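You operate a simulated robot arm through the tools that you are given. There is no shell and no other tool. Be economical: measure what you need, move in short steps, check, and stop when the job is done.

You run a simulated two-armed robot. Do the job below in one go: nothing can be reset, and whatever is moved stays where it is left.

TASK
Put two of the black chips from the top of the glass case on the teal table. Take the red lamp and leave it on the yellow kit mat. Put the receiver plug labelled "ball" from the white desk on the blue touchpad and the receiver plug that says "PEN" on top of the blue lamp. Turn the yellow speed dial to 3. Press the card print button two times. Take the small battery with the earliest date from the blue workbench and put it on the beige table. Open the left black drawer. The order is free. Set down upright: red lamp, small battery.

Only the result counts: the job must be done as asked and must still hold three seconds after the hand-in. Knocking over, shifting, dropping, spilling or breaking anything else fails it.

THE ROBOT
Two 7-joint arms with two-finger parallel grippers on one trunk, on a base that drives. Base frame: it is fixed to the floor where the robot stands at the start and does not move with it; the origin is under the middle of the robot, x ahead of it, y to its left, z up. Readings come in mm, degrees, newtons and seconds.
The left shoulder is at the start at [20, 138, 1312], the right one opposite. With the tool pointing down near the work surface each hand reaches from about 100 to 440 mm from the robot's upright axis, wherever it stands, measured 20 degrees to its own side. Places, roughly: beige table [-2800, -200, 800]; black chip [750, 250, 1000]; blue lamp [-2000, 0, 750]; blue touchpad (6x9x2 cm) [-2100, 300, 800]; card print button [-5200, -1200, 900]; left black drawer [-3100, 2100, 700]; receiver plug [-2000, 0, 750]; red lamp [-1000, 2500, 1000]; small battery [-5250, -500, 750]; teal table [-2800, -2200, 800]; yellow kit mat (37x22 cm) [560, 1640, 880]; yellow speed dial [-5200, -2900, 900]. Payload 1.57 kg a hand.
The tool frame of a hand sits at the grasp point between the pads (the TCP): z along the fingers, y along the line on which they close. The tips reach 30 mm beyond it. The gripper opens to 80 mm. The fingers are 17 mm wide and 12 mm thick; the gripper's body (40 by 82 mm) begins 80 mm behind the TCP.
Orientation is that of the tool frame in the base frame, as [roll, pitch, yaw] about the fixed x, y, z axes, in that order (R = Rz(yaw) Ry(pitch) Rx(roll)). With the fingers straight down and closing along the base's y, the tool's x points along the base's -x, its y along +y and its z along -z.

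THE INTERFACE
- The arms move only by the tool play_rows. It takes "left_targets", "right_targets" or both (then of equal length, played together; a hand with none holds still); each is a list of rows, each a list of 7 numbers: the turn, a rotation vector about the base's x, y, z in units of 60 degrees (1.0 is 60 degrees), then the shift along the base's x, y, z in units of 400 mm (1.0 is 400 mm), then the finger opening in mm, from 0 to 80. In form: [[wx, wy, wz, tx, ty, tz, grip], ...]. A call has 1 to 8 rows; each row is the pose to reach, as a shift and turn from the pose commanded when the call began. A call with a number of a shift or a turn outside -1 to 1 is refused whole. Rows are played at 5 a second. More than 50 mm and 8.6 degrees between two rows, or a gripper value outside its range, and nothing of the call is played. A pose out of reach is approached as far as the arm can. The call stops where the force on the tool passes 40 N (or 10 N more than at its start, if that is more) or the arm is blocked; 0.2 s more then pass. The fingers move at their own pace (about 45 mm/s each) and stop on an object; they squeeze with about 28 N. The grip force told is the motor's: it shows also when the fingers shut on nothing. Time passes only in rows, and 0.2 s behind the last, so rows that repeat a pose let the fingers close. It gives the time, the measured TCP pose, the force on the tool (base axes), the opening and the grip force at its end, in the units of the frame above (readings bear some noise), with the torque about the TCP (base axes, N m) and any sound that the robot's microphone picked up.
- Cameras (640 x 400 px; columns grow to the right, rows downward): "scene" is now at [182.3, 39.7, 1238.2]; the picture's right is [0.43, -0.90, 0.00], its down [-0.11, -0.05, -0.99] and it looks along [0.90, 0.43, -0.12] (base axes); focal length 214 px, centre (320, 200). "left" rides on the left gripper at [72, 7, -122] in its tool frame; the picture's right is [-0.09, 1.00, 0.00], its down [-0.84, -0.08, -0.54] and it looks along [-0.54, -0.05, 0.84] (tool axes); focal length 238 px, centre (320, 200). "right" rides on the right gripper at [72, -7, -122] in its tool frame; the picture's right is [0.09, 1.00, 0.00], its down [-0.84, 0.08, -0.54] and it looks along [-0.54, 0.05, 0.84] (tool axes); focal length 238 px, centre (320, 200). There is no depth. A picture from a camera that has moved, and an enlarged one, comes with that camera's place and axes in the base frame and with its lens.
- grab_frame(camera): a new picture of that camera. No time passes.
- lift_body(by): slides the trunk up (or, below 0, down) by that many mm; the arms and the scene camera ride with it, the base frame stays. It gives what a move gives, with no picture.
- steer(legs): drives the robot by 1 to 6 legs, each [ahead, left, turn to the left] in mm, mm and degrees, along the robot's own axes; the way and the turn of a leg run together, so that a leg with both is an arc; at most 1500 mm and 180 degrees a leg. The arms and the cameras ride along, it lands a little off, and it stops where it bumps. It gives what a move gives.
- head_to(pan, tilt): turns the head with the scene camera to pan (to the left, within 60 degrees either way) and tilt (down, from -29 to 69), counted from straight ahead of the robot. It gives what a move gives.
- enlarge(camera, box): a new picture of the part [left, top, right, bottom] of that camera's present view, enlarged. No time passes.
- sign_off(): hands the job in; it is judged then, once.

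Work in short steps. Places have to be worked out from the pictures, the camera data and where the tool is seen: move nearer, look again, correct. Check each grasp and each placing, and mend what went wrong. You have 217 turns and 220 pictures in all, those below and enlarged ones among them. Open the grippers and draw the arms clear of the work before you hand the job in, unless the task says otherwise.

The tools are called after "Request:" as name(argument=value, ...) on one line, values as JSON. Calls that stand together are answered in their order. play_rows: Moves the arms, as the interface text tells. Its arguments: {"type":"object","properties":{"left_targets":{"type":"array","items":{"type":"array","items":{"type":"number"}}},"right_targets":{"type":"array","items":{"type":"array","items":{"type":"number"}}}},"required":[]} The other tools are called the same way: lift_body (by) slides the trunk up or down; steer (legs) drives the base; head_to (pan, tilt) turns the head that bears the scene camera; grab_frame (camera) takes a picture; enlarge (camera, box) takes an enlarged picture of a part of a camera's view; sign_off () hands the job in.

At the start:

```text
t: 0.0
left_position: [323.9, 325.1, 1146.5]
left_orientation: [-178.9, -31.1, -176.0]
left_wrist_force: [-0.7, -0.1, 0.4]
left_moment: [0.01, 0.02, 0.01]
left_finger_gap: 80.1
left_grasp_force: 0.0
right_position: [373.0, -68.0, 1179.8]
right_orientation: [180.0, -21.9, 179.7]
right_wrist_force: [-0.3, -0.2, 0.4]
right_moment: [0.0, 0.03, -0.01]
right_finger_gap: 80.2
right_grasp_force: 0.1
trunk travel left (down, up): [-687.0, 553.0]
robot x, y, heading: [-3.6, -0.5, 0.1]
head pan, tilt: [25.5, 6.9]
```

scene: 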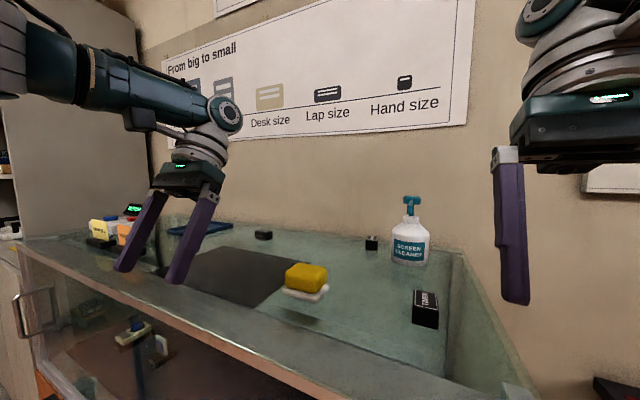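
right: 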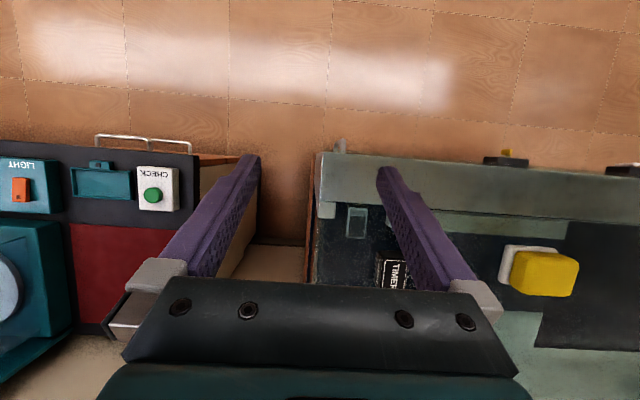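
left: 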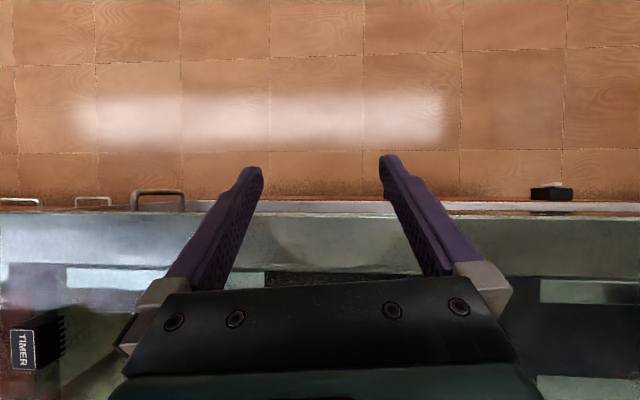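

I'll start by looking closely at the glass case top to identify black chips.

Request:
enlarge(camera="scene", box=[60, 180, 460, 340])

Request:
head_to(pan=30, tilt=30)

Request:
grab_frame(camera="scene")

```text
1.60 times, centred on (260, 260) of scene
camera zoom: at [182.3, 39.7, 1238.2], right [0.43, -0.9, 0.0], down [-0.11, -0.05, -0.99], along [0.9, 0.43, -0.12], focal length 343 px, centre (416, 104)
```

zoom: 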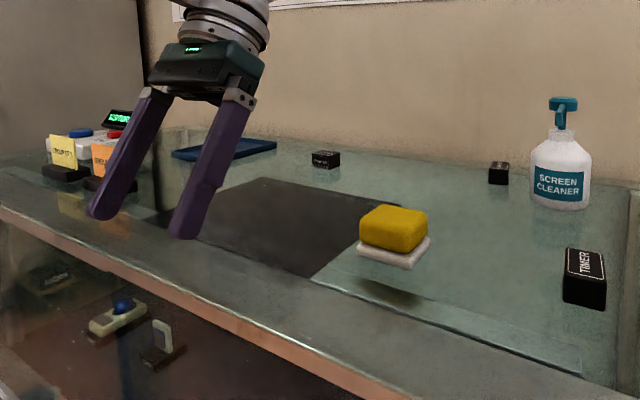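

```text
t: 0.9
left_position: [322.5, 324.8, 1145.3]
left_orientation: [-178.9, -31.3, -175.9]
left_wrist_force: [0.2, 0.9, 0.3]
left_moment: [0.01, 0.0, 0.0]
left_finger_gap: 79.9
left_grasp_force: 0.1
right_position: [373.5, -67.0, 1180.3]
right_orientation: [179.9, -22.1, 179.6]
right_wrist_force: [-0.7, -0.1, 0.1]
right_moment: [0.01, -0.01, 0.0]
right_finger_gap: 80.4
right_grasp_force: 0.0
trunk travel left (down, up): [-687.0, 553.0]
robot x, y, heading: [-1.3, -0.7, 0.0]
head pan, tilt: [30.0, 30.0]
```

```text
215 pictures are left
camera scene: at [177.3, 45.2, 1200.9], right [0.5, -0.87, 0.0], down [-0.43, -0.25, -0.87], along [0.75, 0.43, -0.5], focal length 214 px, centre (320, 200)
```

scene: 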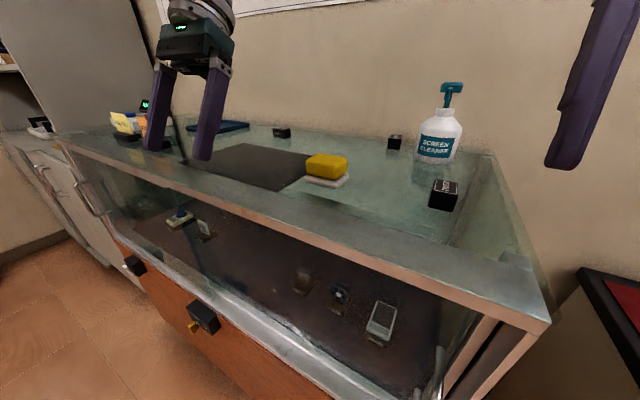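

Three black blocks are visible; I read their labels.

Request:
enlarge(camera="scene", box=[260, 115, 340, 165])

Request:
enlarge(camera="scene", box=[380, 120, 476, 220])

Request:
enlarge(camera="scene", box=[90, 80, 250, 180])

```text
8.00 times, centred on (300, 140) of scene
camera zoom: at [177.3, 45.2, 1200.9], right [0.5, -0.87, 0.0], down [-0.43, -0.25, -0.87], along [0.75, 0.43, -0.5], focal length 1716 px, centre (480, 680)
```

zoom: 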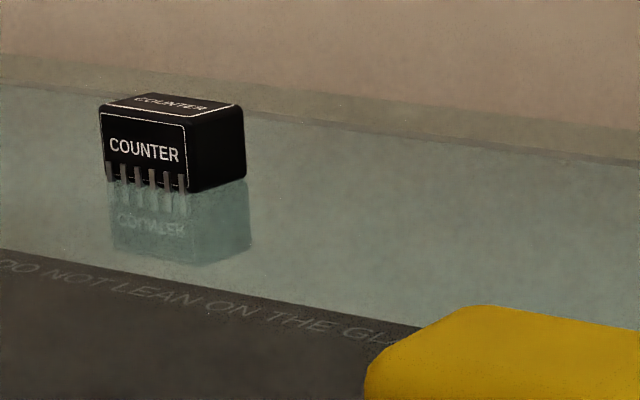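

```text
4.00 times, centred on (428, 170) of scene
camera zoom: at [177.3, 45.2, 1200.9], right [0.5, -0.87, 0.0], down [-0.43, -0.25, -0.87], along [0.75, 0.43, -0.5], focal length 858 px, centre (-112, 320)
```

zoom: 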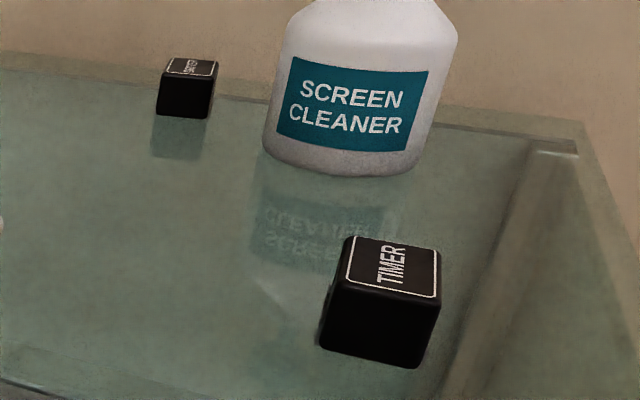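

```text
4.00 times, centred on (170, 130) of scene
camera zoom: at [177.3, 45.2, 1200.9], right [0.5, -0.87, 0.0], down [-0.43, -0.25, -0.87], along [0.75, 0.43, -0.5], focal length 858 px, centre (920, 480)
```

zoom: 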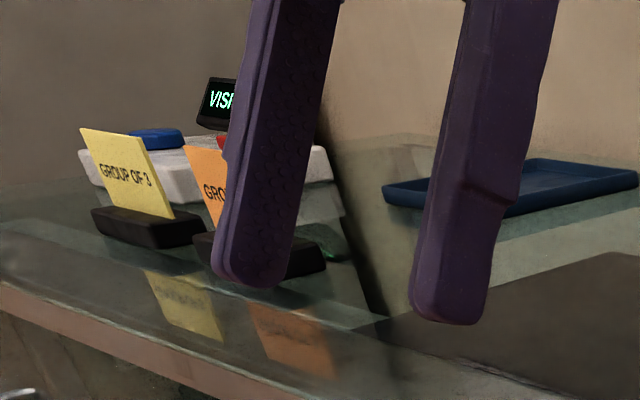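

Chips are TIMER (~[476,27]), a second (~[752,154]) and COUNTER (~[685,471]), case top around z≈1040. I look down to see the clearance between base and case, and use the hand cameras' views.

Request:
head_to(pan=0, tilt=65)

Request:
grab_frame(camera="scene")

```text
t: 1.9
left_position: [323.0, 324.0, 1145.7]
left_orientation: [-179.0, -31.3, -175.8]
left_wrist_force: [-0.5, 0.1, 0.1]
left_moment: [-0.01, 0.0, -0.03]
left_finger_gap: 80.0
left_grasp_force: 0.0
right_position: [373.6, -66.8, 1179.5]
right_orientation: [-179.9, -22.1, 179.8]
right_wrist_force: [0.3, -0.7, -0.3]
right_moment: [0.0, 0.0, 0.01]
right_finger_gap: 80.0
right_grasp_force: 0.0
trunk travel left (down, up): [-687.0, 553.0]
robot x, y, heading: [-3.1, 6.3, -0.0]
head pan, tilt: [0.0, 65.0]
```

```text
211 pictures are left
camera scene: at [159.7, 0.0, 1153.2], right [0.0, -1.0, 0.0], down [-0.91, 0.0, -0.42], along [0.42, 0.0, -0.91], focal length 214 px, centre (320, 200)
```

scene: 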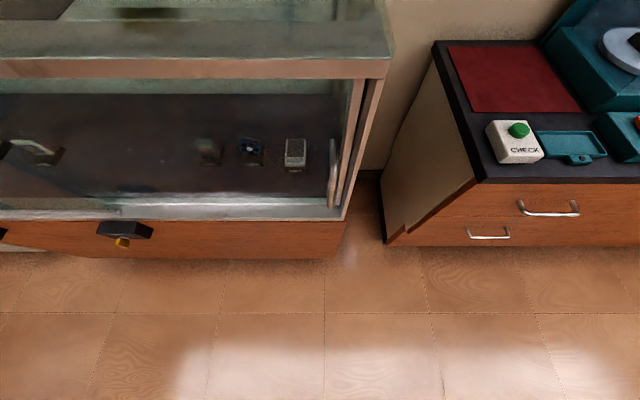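

The case front is near x≈360. I drive 80 mm ahead cautiously, then look with the right hand camera from above TIMER.

Request:
steer(legs=[[80, 0, 0]])

Request:
play_rows(right_targets=[[0, 0.13, 0, 0, 0.06, 0.02, 80], [0, 0.26, 0, 0, 0.12, 0.04, 80], [0, 0.36, 0, 0, 0.2, 0.04, 80]])

Request:
grab_frame(camera="right")

Request:
head_to(pan=15, tilt=25)

Request:
grab_frame(camera="scene")

```text
t: 2.9
left_position: [403.4, 325.1, 1144.9]
left_orientation: [-178.9, -31.3, -175.8]
left_wrist_force: [1.0, 0.3, 0.1]
left_moment: [-0.03, -0.03, -0.03]
left_finger_gap: 80.0
left_grasp_force: 0.1
right_position: [455.1, -67.5, 1179.6]
right_orientation: [-179.9, -22.1, 179.7]
right_wrist_force: [0.9, -0.6, 0.0]
right_moment: [0.01, 0.01, 0.01]
right_finger_gap: 80.1
right_grasp_force: 0.1
trunk travel left (down, up): [-687.0, 553.0]
robot x, y, heading: [81.3, 0.2, 0.2]
head pan, tilt: [0.0, 65.0]
```

```text
t: 3.6
left_position: [404.3, 325.3, 1144.6]
left_orientation: [-179.0, -31.4, -175.8]
left_wrist_force: [-1.2, -0.1, -0.7]
left_moment: [0.03, -0.01, -0.01]
left_finger_gap: 79.8
left_grasp_force: 0.1
right_position: [383.0, -32.0, 1137.6]
right_orientation: [-179.2, -41.4, -179.1]
right_wrist_force: [-0.7, -0.3, -0.6]
right_moment: [-0.01, 0.03, 0.0]
right_finger_gap: 80.0
right_grasp_force: 0.2
right hand out of reach, approached as far as the arm can: row 1, 2, 3
trunk travel left (down, up): [-687.0, 553.0]
robot x, y, heading: [84.6, -4.0, 0.6]
head pan, tilt: [0.0, 65.0]
stopped in row 3 (right hand): the arm was blocked; the commanded pose is now the measured one
```

```text
210 pictures are left
camera right: at [409.3, -36.8, 1276.8], right [-0.09, 0.99, 0.05], down [0.98, 0.1, -0.15], along [-0.15, 0.04, -0.99], focal length 238 px, centre (320, 200)
```

right: 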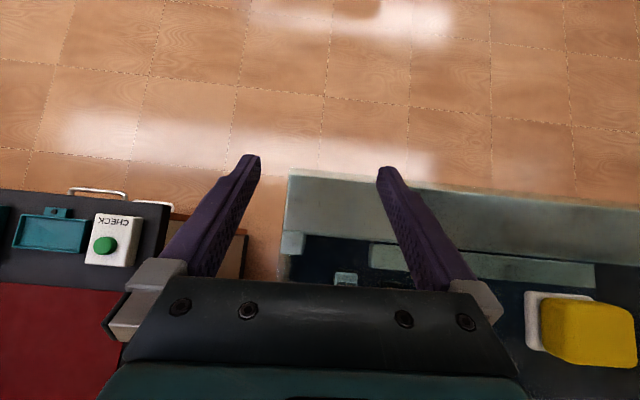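

```text
t: 4.6
left_position: [403.0, 325.5, 1144.7]
left_orientation: [-179.0, -31.4, -175.9]
left_wrist_force: [-0.2, 0.6, -0.6]
left_moment: [0.0, 0.01, -0.02]
left_finger_gap: 80.0
left_grasp_force: 0.1
right_position: [382.3, -32.5, 1137.1]
right_orientation: [-179.4, -41.4, -179.1]
right_wrist_force: [-0.2, -0.2, -0.3]
right_moment: [-0.04, 0.01, -0.01]
right_finger_gap: 79.9
right_grasp_force: 0.0
trunk travel left (down, up): [-687.0, 553.0]
robot x, y, heading: [80.8, -4.2, -0.1]
head pan, tilt: [15.0, 25.0]
```

```text
209 pictures are left
camera scene: at [268.6, 24.0, 1208.7], right [0.26, -0.97, 0.0], down [-0.41, -0.11, -0.91], along [0.88, 0.23, -0.42], focal length 214 px, centre (320, 200)
```

scene: 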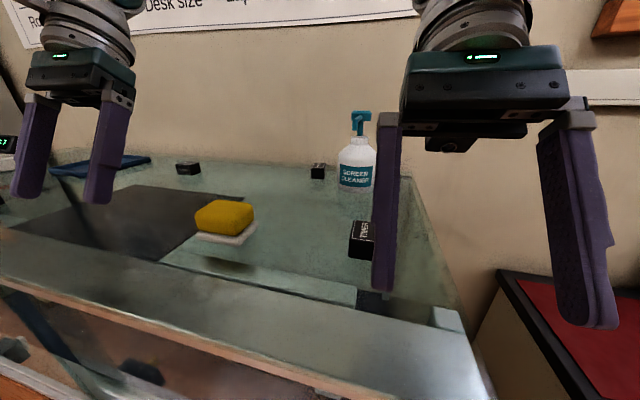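

I rotated the wrong way: tilting forward is a negative y-turn. I turn to vertical and move above TIMER (~[476,28]) at z≈1200.

Request:
play_rows(right_targets=[[0, -0.14, 0, 0.02, 0.0, 0.08, 80], [0, -0.28, 0, 0.06, 0.02, 0.14, 80], [0, -0.42, 0, 0.12, 0.08, 0.16, 80], [0, -0.56, 0, 0.18, 0.12, 0.16, 80], [0, -0.69, 0, 0.23, 0.15, 0.16, 80]])

Request:
grab_frame(camera="right")

Request:
grab_frame(camera="scene")

```text
t: 5.3
left_position: [404.1, 324.5, 1145.0]
left_orientation: [-179.0, -31.6, -175.8]
left_wrist_force: [-0.2, 0.5, 0.3]
left_moment: [0.01, 0.03, 0.0]
left_finger_gap: 80.2
left_grasp_force: 0.1
right_position: [386.5, -17.8, 1150.8]
right_orientation: [-178.8, -32.2, -178.3]
right_wrist_force: [0.2, 0.5, 0.3]
right_moment: [0.03, 0.01, -0.01]
right_finger_gap: 80.2
right_grasp_force: 0.1
trunk travel left (down, up): [-687.0, 553.0]
robot x, y, heading: [80.5, -0.7, 0.1]
head pan, tilt: [15.0, 25.0]
stopped in row 3 (right hand): the arm was blocked; the commanded pose is now the measured one
```

```text
208 pictures are left
camera right: at [389.7, -22.9, 1293.5], right [-0.12, 0.99, 0.03], down [0.99, 0.12, 0.01], along [0.01, 0.03, -1.0], focal length 238 px, centre (320, 200)
```

right: 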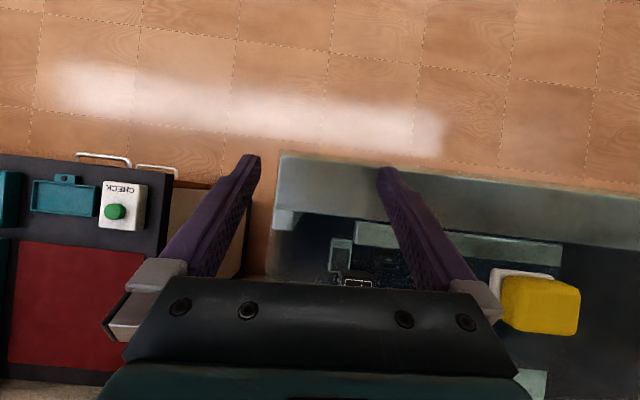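

```text
207 pictures are left
camera scene: at [268.6, 24.0, 1208.8], right [0.26, -0.97, 0.0], down [-0.41, -0.11, -0.91], along [0.88, 0.24, -0.42], focal length 214 px, centre (320, 200)
```

scene: 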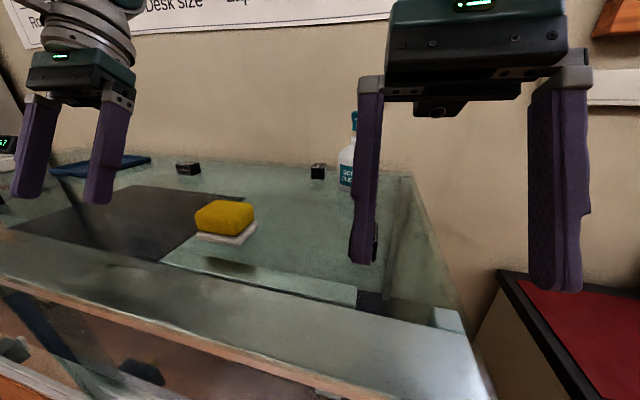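

The arm is cramped since the wrist sits at shoulder height. I raise the trunk 250 mm, then straighten the right tool.

Request:
lift_body(by=250)

Request:
play_rows(right_targets=[[0, -0.13, 0, 0.06, 0.02, -0.06, 80], [0, -0.26, 0, 0.12, 0.05, -0.14, 80], [0, -0.39, 0, 0.18, 0.08, -0.22, 80], [0, -0.53, 0, 0.23, 0.11, -0.3, 80], [0, -0.53, 0, 0.23, 0.11, -0.4, 80]])

Request:
grab_frame(camera="right")

Request:
grab_frame(camera="scene")

```text
t: 7.9
left_position: [404.4, 325.3, 1394.8]
left_orientation: [-179.0, -31.4, -175.8]
left_wrist_force: [-0.5, -0.1, 0.0]
left_moment: [-0.01, -0.02, -0.01]
left_finger_gap: 80.1
left_grasp_force: 0.1
right_position: [386.5, -17.5, 1401.8]
right_orientation: [-178.8, -32.1, -178.4]
right_wrist_force: [-0.6, 0.8, -0.4]
right_moment: [-0.01, -0.02, -0.07]
right_finger_gap: 79.9
right_grasp_force: 0.1
trunk travel left (down, up): [-937.0, 303.0]
robot x, y, heading: [79.3, 3.0, 0.0]
head pan, tilt: [15.0, 25.0]
```

```text
t: 9.1
left_position: [403.9, 326.1, 1395.0]
left_orientation: [-179.0, -31.4, -175.9]
left_wrist_force: [0.3, -0.1, -0.2]
left_moment: [-0.01, -0.02, -0.04]
left_finger_gap: 80.0
left_grasp_force: 0.0
right_position: [478.2, 23.9, 1243.1]
right_orientation: [-178.0, -0.3, -178.7]
right_wrist_force: [0.2, -0.2, -0.4]
right_moment: [0.01, -0.02, -0.03]
right_finger_gap: 80.1
right_grasp_force: 0.0
trunk travel left (down, up): [-937.0, 303.0]
robot x, y, heading: [84.1, -1.6, -0.1]
head pan, tilt: [15.0, 25.0]
```

```text
206 pictures are left
camera right: at [406.3, 20.6, 1365.7], right [-0.12, 0.99, -0.03], down [0.84, 0.12, 0.54], along [0.54, 0.03, -0.84], focal length 238 px, centre (320, 200)
```

right: 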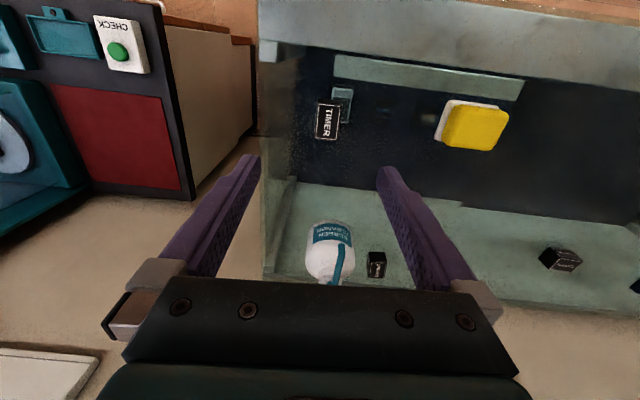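

```text
205 pictures are left
camera scene: at [268.7, 24.0, 1458.8], right [0.26, -0.97, 0.0], down [-0.41, -0.11, -0.91], along [0.88, 0.24, -0.42], focal length 214 px, centre (320, 200)
```

scene: 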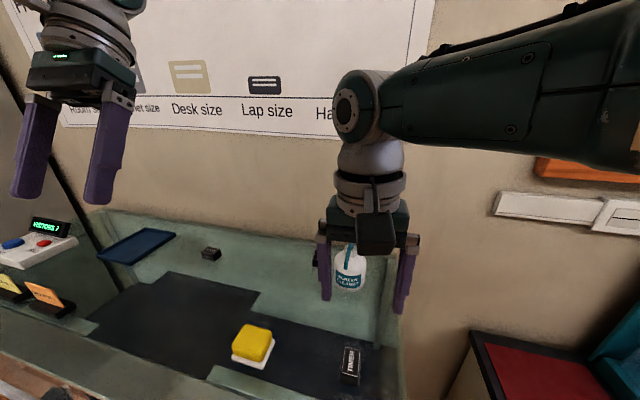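

TIMER's top is at ~[481,28,1062], long axis along x; fingers close along y as needed. I lower to z≈1100 and look.

Request:
play_rows(right_targets=[[0, 0, 0, 0.008, 0.01, -0.12, 80], [0, 0, 0, 0.008, 0.01, -0.24, 80], [0, 0, 0, 0.008, 0.01, -0.358, 80]])

Request:
grab_frame(camera="right")

Request:
grab_frame(camera="scene")

```text
t: 9.9
left_position: [403.2, 324.1, 1393.8]
left_orientation: [-179.0, -31.4, -175.8]
left_wrist_force: [-0.8, -1.3, 0.1]
left_moment: [0.01, 0.01, 0.0]
left_finger_gap: 80.3
left_grasp_force: 0.0
right_position: [451.4, 8.4, 1154.3]
right_orientation: [-178.1, -0.3, -178.5]
right_wrist_force: [-0.2, -0.4, 0.6]
right_moment: [0.0, 0.0, -0.02]
right_finger_gap: 79.8
right_grasp_force: 0.1
right hand out of reach, approached as far as the arm can: row 1, 2, 3
trunk travel left (down, up): [-937.0, 303.0]
robot x, y, heading: [82.3, -0.3, -0.3]
head pan, tilt: [15.0, 25.0]
```

```text
204 pictures are left
camera right: at [380.4, 4.1, 1277.5], right [-0.12, 0.99, -0.03], down [0.84, 0.12, 0.54], along [0.54, 0.04, -0.84], focal length 238 px, centre (320, 200)
```

right: 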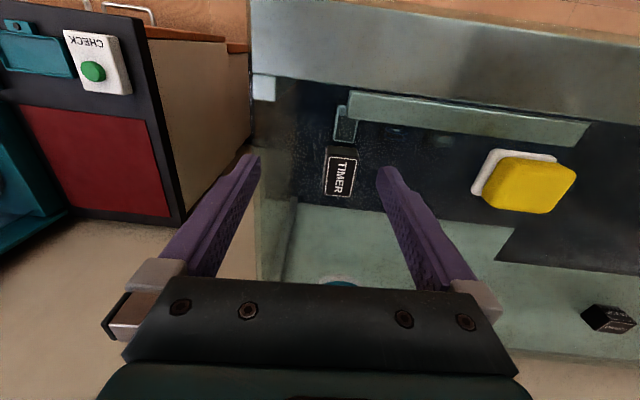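

```text
203 pictures are left
camera scene: at [268.6, 24.1, 1458.8], right [0.26, -0.97, 0.0], down [-0.41, -0.11, -0.91], along [0.88, 0.24, -0.42], focal length 214 px, centre (320, 200)
```

scene: 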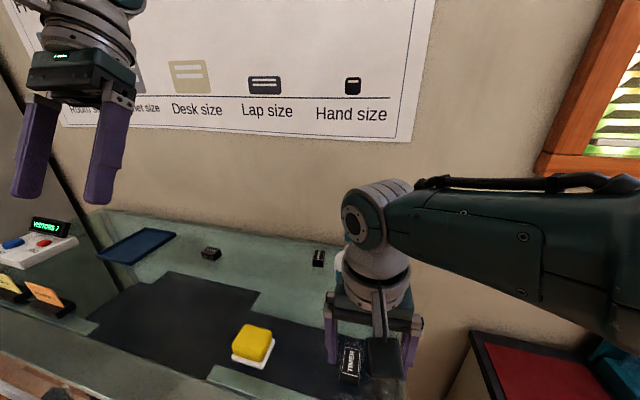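

Reach limits the descent at this trunk height. I raise the hand to ~1200, lower the trunk 130 mm, and check the pose.

Request:
play_rows(right_targets=[[0, 0, 0, 0, 0, 0.12, 80], [0, 0, 0, 0, 0, 0.24, 80], [0, 0, 0, 0, 0, 0.3, 80]])

Request:
lift_body(by=-120)

```text
t: 10.7
left_position: [404.0, 324.7, 1393.9]
left_orientation: [-179.0, -31.5, -175.8]
left_wrist_force: [-0.4, -0.4, 0.3]
left_moment: [-0.01, 0.01, -0.01]
left_finger_gap: 79.9
left_grasp_force: 0.0
right_position: [451.2, 7.7, 1273.8]
right_orientation: [-178.1, -0.3, -178.6]
right_wrist_force: [-0.7, 0.0, 0.0]
right_moment: [-0.02, -0.01, 0.03]
right_finger_gap: 79.8
right_grasp_force: 0.0
trunk travel left (down, up): [-937.0, 303.0]
robot x, y, heading: [83.6, 3.3, 0.2]
head pan, tilt: [15.0, 25.0]
```

```text
t: 12.2
left_position: [403.0, 325.6, 1274.9]
left_orientation: [-179.1, -31.4, -175.9]
left_wrist_force: [-0.1, 0.2, -0.6]
left_moment: [0.01, 0.0, -0.03]
left_finger_gap: 80.1
left_grasp_force: 0.1
right_position: [450.4, 8.2, 1154.3]
right_orientation: [-178.0, -0.4, -178.7]
right_wrist_force: [-0.5, -0.2, -0.4]
right_moment: [-0.01, -0.01, 0.0]
right_finger_gap: 80.1
right_grasp_force: 0.0
trunk travel left (down, up): [-817.0, 423.0]
robot x, y, heading: [80.1, 2.4, -0.0]
head pan, tilt: [15.0, 25.0]
```

The command follows the measured pose. Now shift over the chip and lower to TCP z≈1072.

Request:
play_rows(right_targets=[[0.03, 0, 0, 0.075, 0.05, 0, 80], [0.03, 0, 0, 0.075, 0.05, -0.1, 80], [0.03, 0, 0, 0.075, 0.05, -0.2, 80]])

Request:
grab_frame(camera="right")

Request:
enlarge(camera="scene", box=[220, 160, 420, 285])

```text
t: 13.2
left_position: [401.9, 324.8, 1274.6]
left_orientation: [-179.0, -31.4, -175.9]
left_wrist_force: [-0.3, 0.0, -0.1]
left_moment: [-0.02, -0.03, 0.0]
left_finger_gap: 79.8
left_grasp_force: 0.0
right_position: [480.6, 20.2, 1082.2]
right_orientation: [179.9, 0.3, -179.4]
right_wrist_force: [-4.3, 1.0, 16.0]
right_moment: [-0.48, 0.23, -0.22]
right_finger_gap: 78.2
right_grasp_force: 0.1
right hand out of reach, approached as far as the arm can: row 3
trunk travel left (down, up): [-817.0, 423.0]
robot x, y, heading: [81.4, 1.6, 0.1]
head pan, tilt: [15.0, 25.0]
stopped in row 3 (right hand): the force on the tool passed its limit at 46 N (the readings are from after the stop); the commanded pose is now the measured one
```

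```text
202 pictures are left
camera right: at [408.3, 12.1, 1204.0], right [-0.1, 0.99, 0.0], down [0.83, 0.09, 0.55], along [0.54, 0.06, -0.84], focal length 238 px, centre (320, 200)
```

right: 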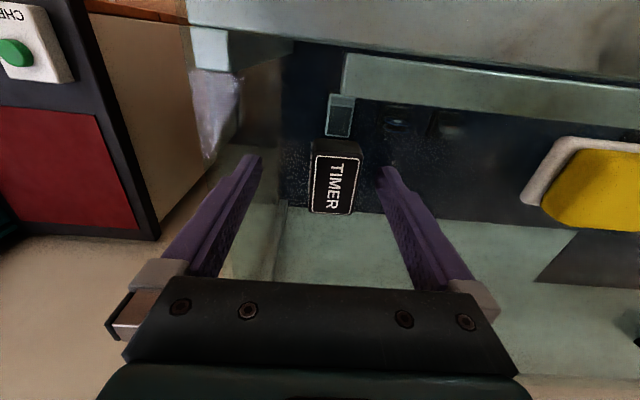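

```text
3.20 times, centred on (320, 222) of scene
camera zoom: at [266.3, 31.0, 1337.5], right [0.34, -0.94, 0.0], down [-0.41, -0.15, -0.9], along [0.85, 0.3, -0.44], focal length 686 px, centre (320, 128)
```

zoom: 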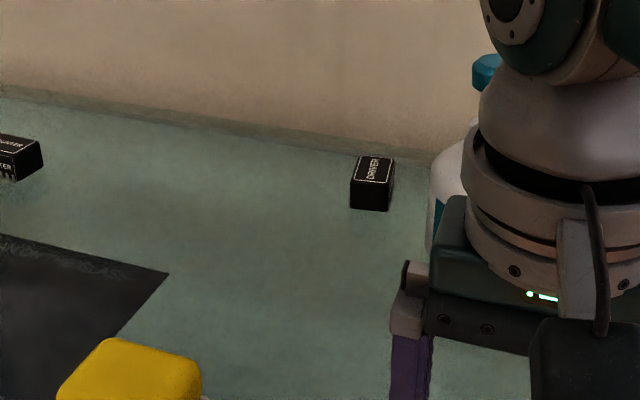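

Contact was felt with tips at z≈1052. I look from other cameras to see what is being touched.

Request:
grab_frame(camera="scene")

Request:
grab_frame(camera="left")

```text
200 pictures are left
camera scene: at [266.3, 31.0, 1337.5], right [0.34, -0.94, 0.0], down [-0.41, -0.15, -0.9], along [0.85, 0.3, -0.44], focal length 214 px, centre (320, 200)
```

scene: 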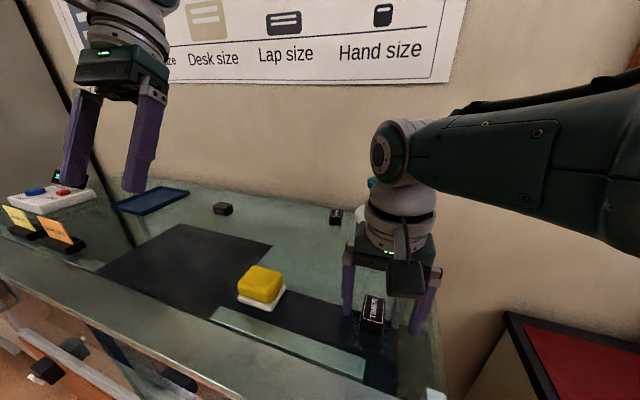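

```text
199 pictures are left
camera left: at [404.3, 335.0, 1416.7], right [0.0, 1.0, -0.06], down [1.0, 0.01, 0.03], along [0.03, -0.06, -1.0], focal length 238 px, centre (320, 200)
```

left: 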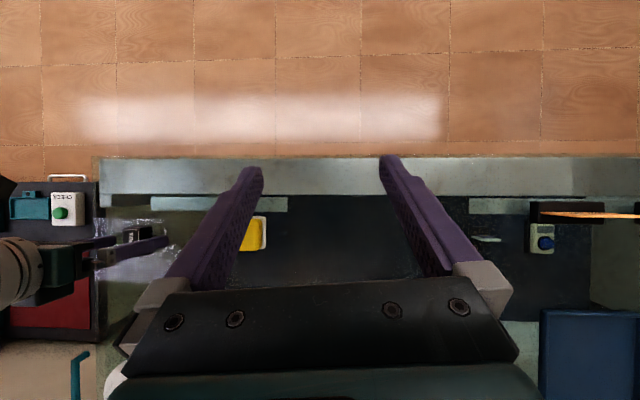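

I enlarge around the gripper tips.

Request:
enlarge(camera="scene", box=[320, 260, 464, 350])

```text
4.44 times, centred on (392, 305) of scene
camera zoom: at [266.3, 31.0, 1337.5], right [0.34, -0.94, 0.0], down [-0.41, -0.15, -0.9], along [0.85, 0.3, -0.44], focal length 953 px, centre (0, -267)
```

zoom: 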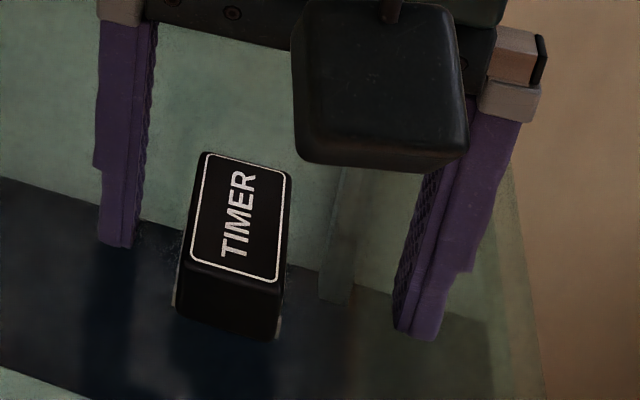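

Tips rest on the glass (z≈1050); chip spans 1050–1076, centre y≈26. I raise 4 mm, centre, and close.

Request:
play_rows(right_targets=[[0, 0, 0, 0, 0.005, 0.012, 80], [0, 0, 0, 0, 0.013, 0.012, 60], [0, 0, 0, 0, 0.013, 0.012, 20], [0, 0, 0, 0, 0.013, 0.012, 10], [0, 0, 0, 0, 0.013, 0.012, 10], [0, 0, 0, 0, 0.013, 0.012, 10]])

```text
t: 14.6
left_position: [402.5, 325.9, 1273.9]
left_orientation: [-179.0, -31.4, -175.9]
left_wrist_force: [0.6, -0.8, -0.1]
left_moment: [0.01, 0.0, 0.01]
left_finger_gap: 79.9
left_grasp_force: 0.1
right_position: [480.1, 19.9, 1084.3]
right_orientation: [-179.7, 0.2, -179.6]
right_wrist_force: [0.1, 0.6, -0.4]
right_moment: [-0.01, 0.03, 0.0]
right_finger_gap: 29.0
right_grasp_force: 27.9
trunk travel left (down, up): [-817.0, 423.0]
robot x, y, heading: [79.6, 0.3, -0.2]
head pan, tilt: [15.0, 25.0]
```

Gripped (29 mm). I lift TIMER up 120 mm with a check, and drive 80 mm further ahead for the second chip.

Request:
play_rows(right_targets=[[0, 0, 0, 0, 0, 0.1, 10], [0, 0, 0, -0.05, 0, 0.2, 10], [0, 0, 0, -0.15, -0.05, 0.27, 10], [0, 0, 0, -0.25, -0.1, 0.3, 10]])

Request:
steer(legs=[[70, 0, 0]])

Request:
grab_frame(camera="scene")

```text
refused: row 3 steps farther than a row can; nothing moved
```

```text
t: 15.6
left_position: [474.3, 324.5, 1274.0]
left_orientation: [-178.9, -31.3, -175.9]
left_wrist_force: [0.0, 0.7, 0.4]
left_moment: [0.02, 0.02, -0.01]
left_finger_gap: 79.7
left_grasp_force: 0.1
right_position: [549.6, 19.8, 1084.0]
right_orientation: [-179.6, 0.1, -179.7]
right_wrist_force: [-0.5, -0.4, 0.8]
right_moment: [0.01, -0.02, 0.02]
right_finger_gap: 29.0
right_grasp_force: 27.9
trunk travel left (down, up): [-817.0, 423.0]
robot x, y, heading: [150.5, -2.4, 0.0]
head pan, tilt: [15.0, 25.0]
```

```text
197 pictures are left
camera scene: at [335.1, 33.7, 1342.1], right [0.37, -0.93, 0.0], down [-0.36, -0.14, -0.92], along [0.86, 0.34, -0.39], focal length 214 px, centre (320, 200)
```

scene: 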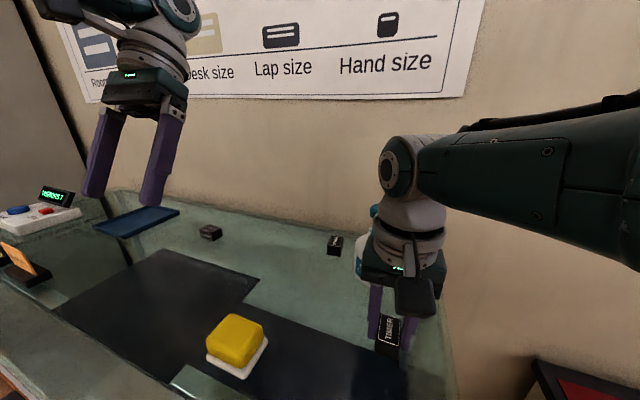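

The lift was refused and the chip slid along the glass with the drive, still gripped. Now I lift it straight up properly.

Request:
play_rows(right_targets=[[0, 0, 0, 0, 0, 0.1, 10], [0, 0, 0, -0.02, 0, 0.2, 10], [0, 0, 0, -0.1, -0.02, 0.28, 10], [0, 0, 0, -0.2, -0.06, 0.3, 10], [0, 0, 0, -0.3, -0.1, 0.3, 10]])

Request:
grab_frame(camera="scene")

```text
t: 16.8
left_position: [473.6, 325.1, 1274.1]
left_orientation: [-179.0, -31.5, -176.0]
left_wrist_force: [1.0, 0.2, -0.3]
left_moment: [0.0, 0.02, -0.01]
left_finger_gap: 80.2
left_grasp_force: 0.1
right_position: [444.3, -24.0, 1205.4]
right_orientation: [-179.8, 1.2, 178.3]
right_wrist_force: [27.1, 8.6, -5.1]
right_moment: [-1.07, 3.12, -0.35]
right_finger_gap: 29.0
right_grasp_force: 28.0
trunk travel left (down, up): [-817.0, 423.0]
robot x, y, heading: [151.3, -1.8, -0.1]
head pan, tilt: [15.0, 25.0]
stopped in row 5 (right hand): the force on the tool passed its limit at 122 N (the readings are from after the stop); the commanded pose is now the measured one
```

```text
196 pictures are left
camera scene: at [338.7, 20.8, 1338.7], right [0.23, -0.97, 0.0], down [-0.41, -0.1, -0.91], along [0.88, 0.21, -0.42], focal length 214 px, centre (320, 200)
```

scene: 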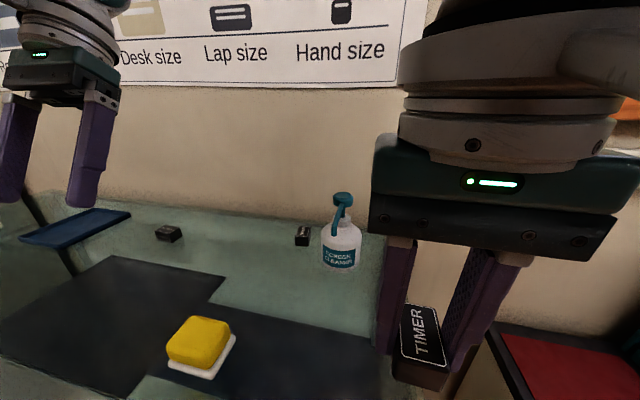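

The hand bumped the head/camera mount. I move the right hand away to the right.

Request:
play_rows(right_targets=[[0, 0, 0, 0.06, -0.05, 0, 10], [0, 0, 0, 0.06, -0.16, 0.03, 10], [0, 0, 0, 0.06, -0.27, 0.05, 10], [0, 0, 0, 0.06, -0.38, 0.05, 10], [0, 0, 0, 0.0, -0.45, 0.05, 10]])

Request:
grab_frame(camera="scene")

```text
t: 18.0
left_position: [473.5, 323.5, 1274.0]
left_orientation: [-179.0, -31.4, -175.9]
left_wrist_force: [-0.2, -0.7, 0.7]
left_moment: [-0.01, 0.03, 0.02]
left_finger_gap: 80.2
left_grasp_force: 0.1
right_position: [442.2, -202.9, 1224.9]
right_orientation: [-179.6, 1.1, 178.8]
right_wrist_force: [-0.1, 0.5, 0.2]
right_moment: [-0.02, -0.01, -0.03]
right_finger_gap: 28.9
right_grasp_force: 28.1
trunk travel left (down, up): [-817.0, 423.0]
robot x, y, heading: [149.4, -1.6, -0.1]
head pan, tilt: [15.0, 25.0]
```

```text
195 pictures are left
camera scene: at [338.0, 23.5, 1338.8], right [0.26, -0.97, 0.0], down [-0.41, -0.11, -0.91], along [0.88, 0.23, -0.42], focal length 214 px, centre (320, 200)
```

scene: 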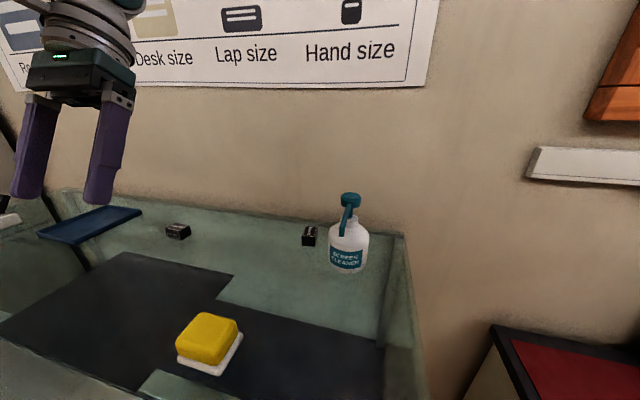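

DRIVER is at ~[705,146]; left arm will take it with the tool tilted forward. I swing the left tool forward while moving in and lower the trunk 80 mm.

Request:
lift_body(by=-80)

Request:
play_rows(left_targets=[[0, -0.125, 0, 0.03, -0.04, 0.05, 60], [0, -0.25, 0, 0.06, -0.09, 0.08, 60], [0, -0.375, 0, 0.1, -0.14, 0.1, 60], [0, -0.5, 0, 0.14, -0.18, 0.1, 60], [0, -0.625, 0, 0.18, -0.23, 0.1, 60], [0, -0.75, 0, 0.22, -0.28, 0.1, 60], [0, -0.875, 0, 0.26, -0.33, 0.1, 60], [0, -1.0, 0, 0.3, -0.36, 0.1, 60]])

Request:
grab_frame(camera="left")

Request:
grab_frame(camera="scene")

```text
t: 19.2
left_position: [473.9, 325.1, 1195.4]
left_orientation: [-179.0, -31.5, -175.9]
left_wrist_force: [0.1, 0.4, 0.7]
left_moment: [-0.01, 0.03, 0.04]
left_finger_gap: 80.2
left_grasp_force: 0.0
right_position: [443.8, -202.2, 1146.6]
right_orientation: [-179.6, 1.0, 178.8]
right_wrist_force: [0.1, 0.5, -0.9]
right_moment: [0.0, -0.01, -0.02]
right_finger_gap: 29.0
right_grasp_force: 28.3
trunk travel left (down, up): [-737.0, 503.0]
robot x, y, heading: [148.9, -0.2, 0.1]
head pan, tilt: [15.0, 25.0]
```

```text
t: 21.0
left_position: [592.5, 179.2, 1236.7]
left_orientation: [-174.9, 28.5, -176.0]
left_wrist_force: [0.3, -0.4, -0.2]
left_moment: [0.01, 0.0, 0.0]
left_finger_gap: 60.1
left_grasp_force: 0.0
right_position: [443.5, -202.7, 1144.7]
right_orientation: [-179.5, 1.1, 178.7]
right_wrist_force: [0.2, 0.9, 0.7]
right_moment: [0.01, -0.01, 0.01]
right_finger_gap: 28.8
right_grasp_force: 27.6
trunk travel left (down, up): [-737.0, 503.0]
robot x, y, heading: [150.3, -1.7, 0.0]
head pan, tilt: [15.0, 25.0]
```

```text
194 pictures are left
camera left: at [471.0, 190.4, 1308.2], right [0.05, 1.0, -0.03], down [0.47, 0.0, 0.88], along [0.88, -0.06, -0.47], focal length 238 px, centre (320, 200)
```

left: 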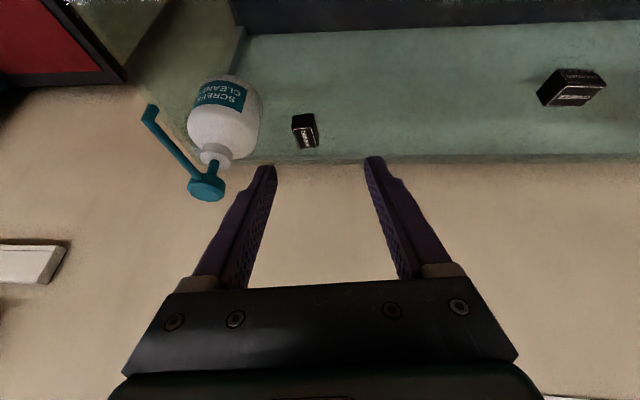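

```text
193 pictures are left
camera scene: at [337.9, 23.5, 1258.8], right [0.26, -0.97, 0.0], down [-0.41, -0.11, -0.91], along [0.88, 0.23, -0.42], focal length 214 px, centre (320, 200)
```

scene: 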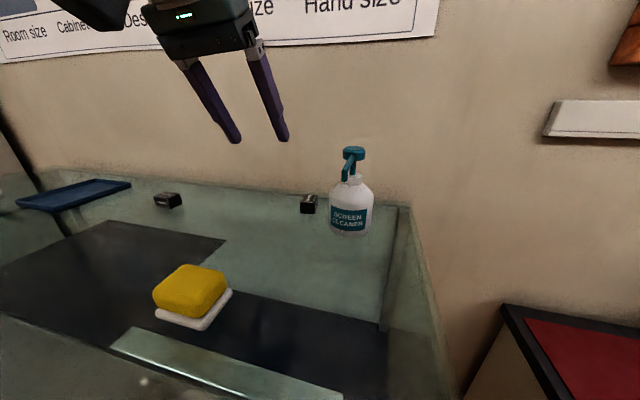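

DRIVER at ~[713,151]; I correct the hand's roll/yaw and go to just above it.

Request:
play_rows(left_targets=[[0.037, 0, -0.013, 0.08, -0.07, -0.04, 60], [0.0745, 0.005, -0.026, 0.17, -0.075, -0.1, 60], [0.0745, 0.005, -0.026, 0.25, -0.075, -0.16, 60], [0.0745, 0.005, -0.026, 0.27, -0.075, -0.25, 60]])

Request:
grab_frame(camera="left")

Request:
enlarge(camera="scene", box=[220, 120, 380, 220])

```text
t: 22.0
left_position: [698.6, 151.0, 1132.4]
left_orientation: [179.9, 28.3, 180.0]
left_wrist_force: [0.3, 0.6, 0.2]
left_moment: [0.0, 0.03, 0.01]
left_finger_gap: 59.8
left_grasp_force: 0.1
right_position: [443.8, -202.3, 1145.3]
right_orientation: [-179.5, 1.1, 178.8]
right_wrist_force: [0.1, -0.4, 0.4]
right_moment: [-0.03, -0.01, -0.01]
right_finger_gap: 28.7
right_grasp_force: 28.3
trunk travel left (down, up): [-737.0, 503.0]
robot x, y, heading: [149.8, -1.4, 0.2]
head pan, tilt: [15.0, 25.0]
```

```text
192 pictures are left
camera left: at [577.4, 158.4, 1207.8], right [0.08, 1.0, 0.04], down [0.48, -0.08, 0.87], along [0.87, -0.05, -0.48], focal length 238 px, centre (320, 200)
```

left: 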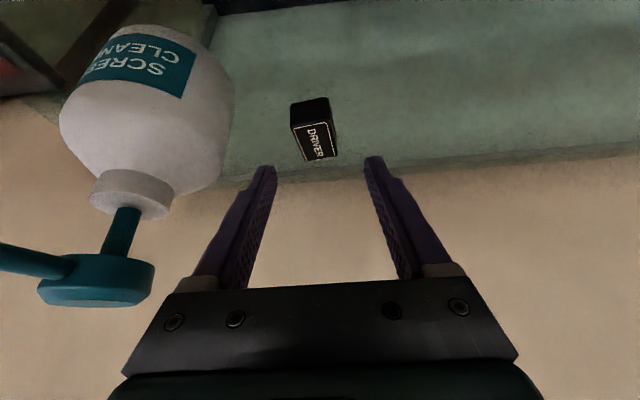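

```text
4.00 times, centred on (300, 170) of scene
camera zoom: at [337.9, 23.5, 1258.8], right [0.26, -0.97, 0.0], down [-0.41, -0.11, -0.91], along [0.88, 0.23, -0.42], focal length 858 px, centre (400, 320)
```

zoom: 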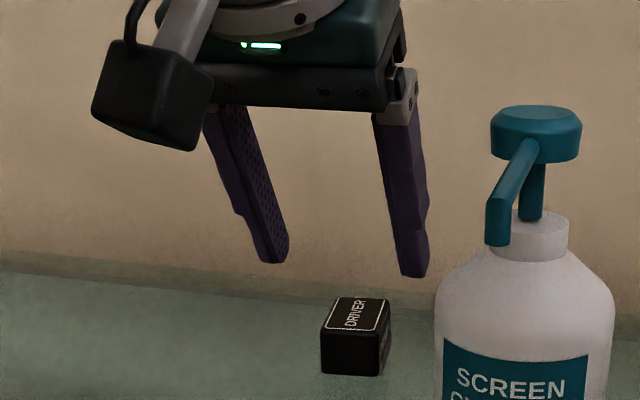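

Chip spans x 702–741 at y≈150. I descend to TCP [718,150,1084], close.

Request:
play_rows(left_targets=[[0, 0, 0, 0.045, 0, -0.05, 60], [0, 0, 0, 0.048, 0, -0.12, 60], [0, 0, 0, 0.048, 0, -0.12, 40], [0, 0, 0, 0.048, 0, -0.12, 10], [0, 0, 0, 0.048, 0, -0.12, 10], [0, 0, 0, 0.048, 0, -0.12, 10]])

Request:
grab_frame(camera="left")

```text
t: 23.4
left_position: [717.6, 149.6, 1088.2]
left_orientation: [179.9, 28.3, 180.0]
left_wrist_force: [1.3, -0.4, 0.1]
left_moment: [0.0, 0.03, -0.06]
left_finger_gap: 28.8
left_grasp_force: 27.6
right_position: [443.8, -202.9, 1145.2]
right_orientation: [-179.6, 1.1, 178.8]
right_wrist_force: [0.0, -0.5, -0.9]
right_moment: [-0.03, 0.01, -0.01]
right_finger_gap: 29.0
right_grasp_force: 28.0
trunk travel left (down, up): [-737.0, 503.0]
robot x, y, heading: [152.6, -1.8, -0.1]
head pan, tilt: [15.0, 25.0]
```

```text
190 pictures are left
camera left: at [596.8, 157.1, 1162.0], right [0.08, 1.0, 0.04], down [0.48, -0.08, 0.87], along [0.87, -0.05, -0.48], focal length 238 px, centre (320, 200)
```

left: 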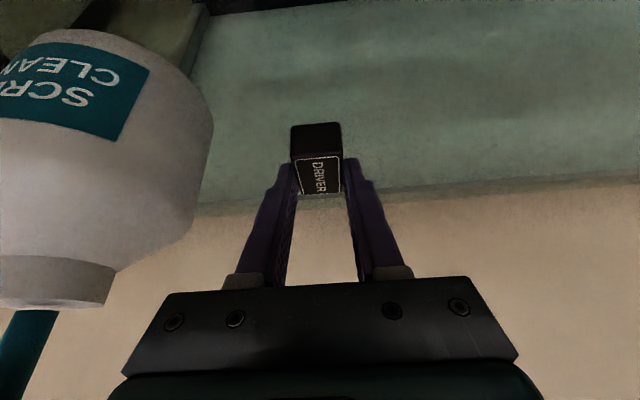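

Grasped. I lift straight up, then retract left/back while levelling the tool.

Request:
play_rows(left_targets=[[0, 0, 0, 0, 0, 0.08, 10], [0, 0, 0, 0, 0.02, 0.2, 10], [0, 0.05, 0, -0.08, 0.08, 0.28, 10], [0, 0.15, 0, -0.18, 0.12, 0.32, 10], [0, 0.25, 0, -0.28, 0.18, 0.32, 10], [0, 0.36, 0, -0.38, 0.24, 0.32, 10], [0, 0.47, 0, -0.48, 0.3, 0.32, 10]])

Request:
grab_frame(camera="scene")

```text
refused: row 3 steps farther than a row can; nothing moved
```

```text
189 pictures are left
camera scene: at [337.9, 23.5, 1258.7], right [0.26, -0.97, 0.0], down [-0.41, -0.11, -0.91], along [0.88, 0.23, -0.42], focal length 214 px, centre (320, 200)
```

scene: 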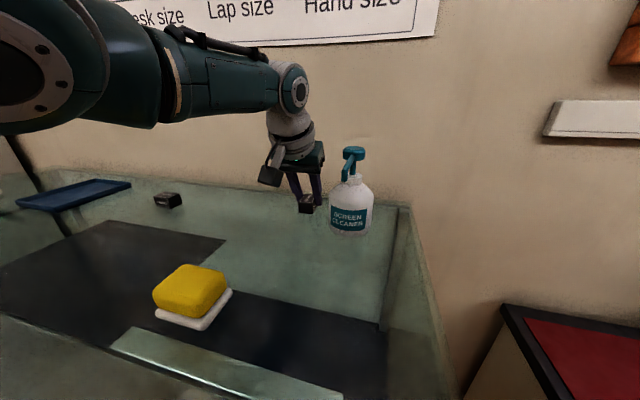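

Step slightly too long; I resend with smaller steps.

Request:
play_rows(left_targets=[[0, 0, 0, 0, 0, 0.08, 10], [0, 0, 0, 0, 0.01, 0.19, 10], [0, 0.05, 0, -0.07, 0.06, 0.26, 10], [0, 0.15, 0, -0.16, 0.11, 0.3, 10], [0, 0.25, 0, -0.26, 0.16, 0.3, 10], [0, 0.36, 0, -0.36, 0.21, 0.3, 10], [0, 0.47, 0, -0.46, 0.26, 0.3, 10]])

Request:
grab_frame(camera="scene")

```text
t: 25.0
left_position: [535.6, 254.4, 1207.1]
left_orientation: [179.9, 0.0, -179.9]
left_wrist_force: [-0.2, 0.1, -0.6]
left_moment: [0.02, 0.0, -0.03]
left_finger_gap: 29.0
left_grasp_force: 28.4
right_position: [443.1, -202.3, 1145.2]
right_orientation: [-179.5, 1.1, 178.8]
right_wrist_force: [0.8, 0.1, -0.5]
right_moment: [0.01, -0.02, 0.05]
right_finger_gap: 29.1
right_grasp_force: 28.0
trunk travel left (down, up): [-737.0, 503.0]
robot x, y, heading: [146.9, 1.7, -0.2]
head pan, tilt: [15.0, 25.0]
```

```text
188 pictures are left
camera scene: at [337.9, 23.5, 1258.7], right [0.26, -0.97, 0.0], down [-0.41, -0.11, -0.91], along [0.88, 0.23, -0.42], focal length 214 px, centre (320, 200)
```

scene: 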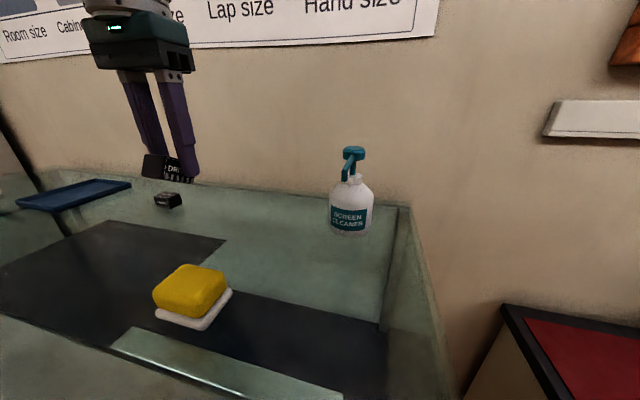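

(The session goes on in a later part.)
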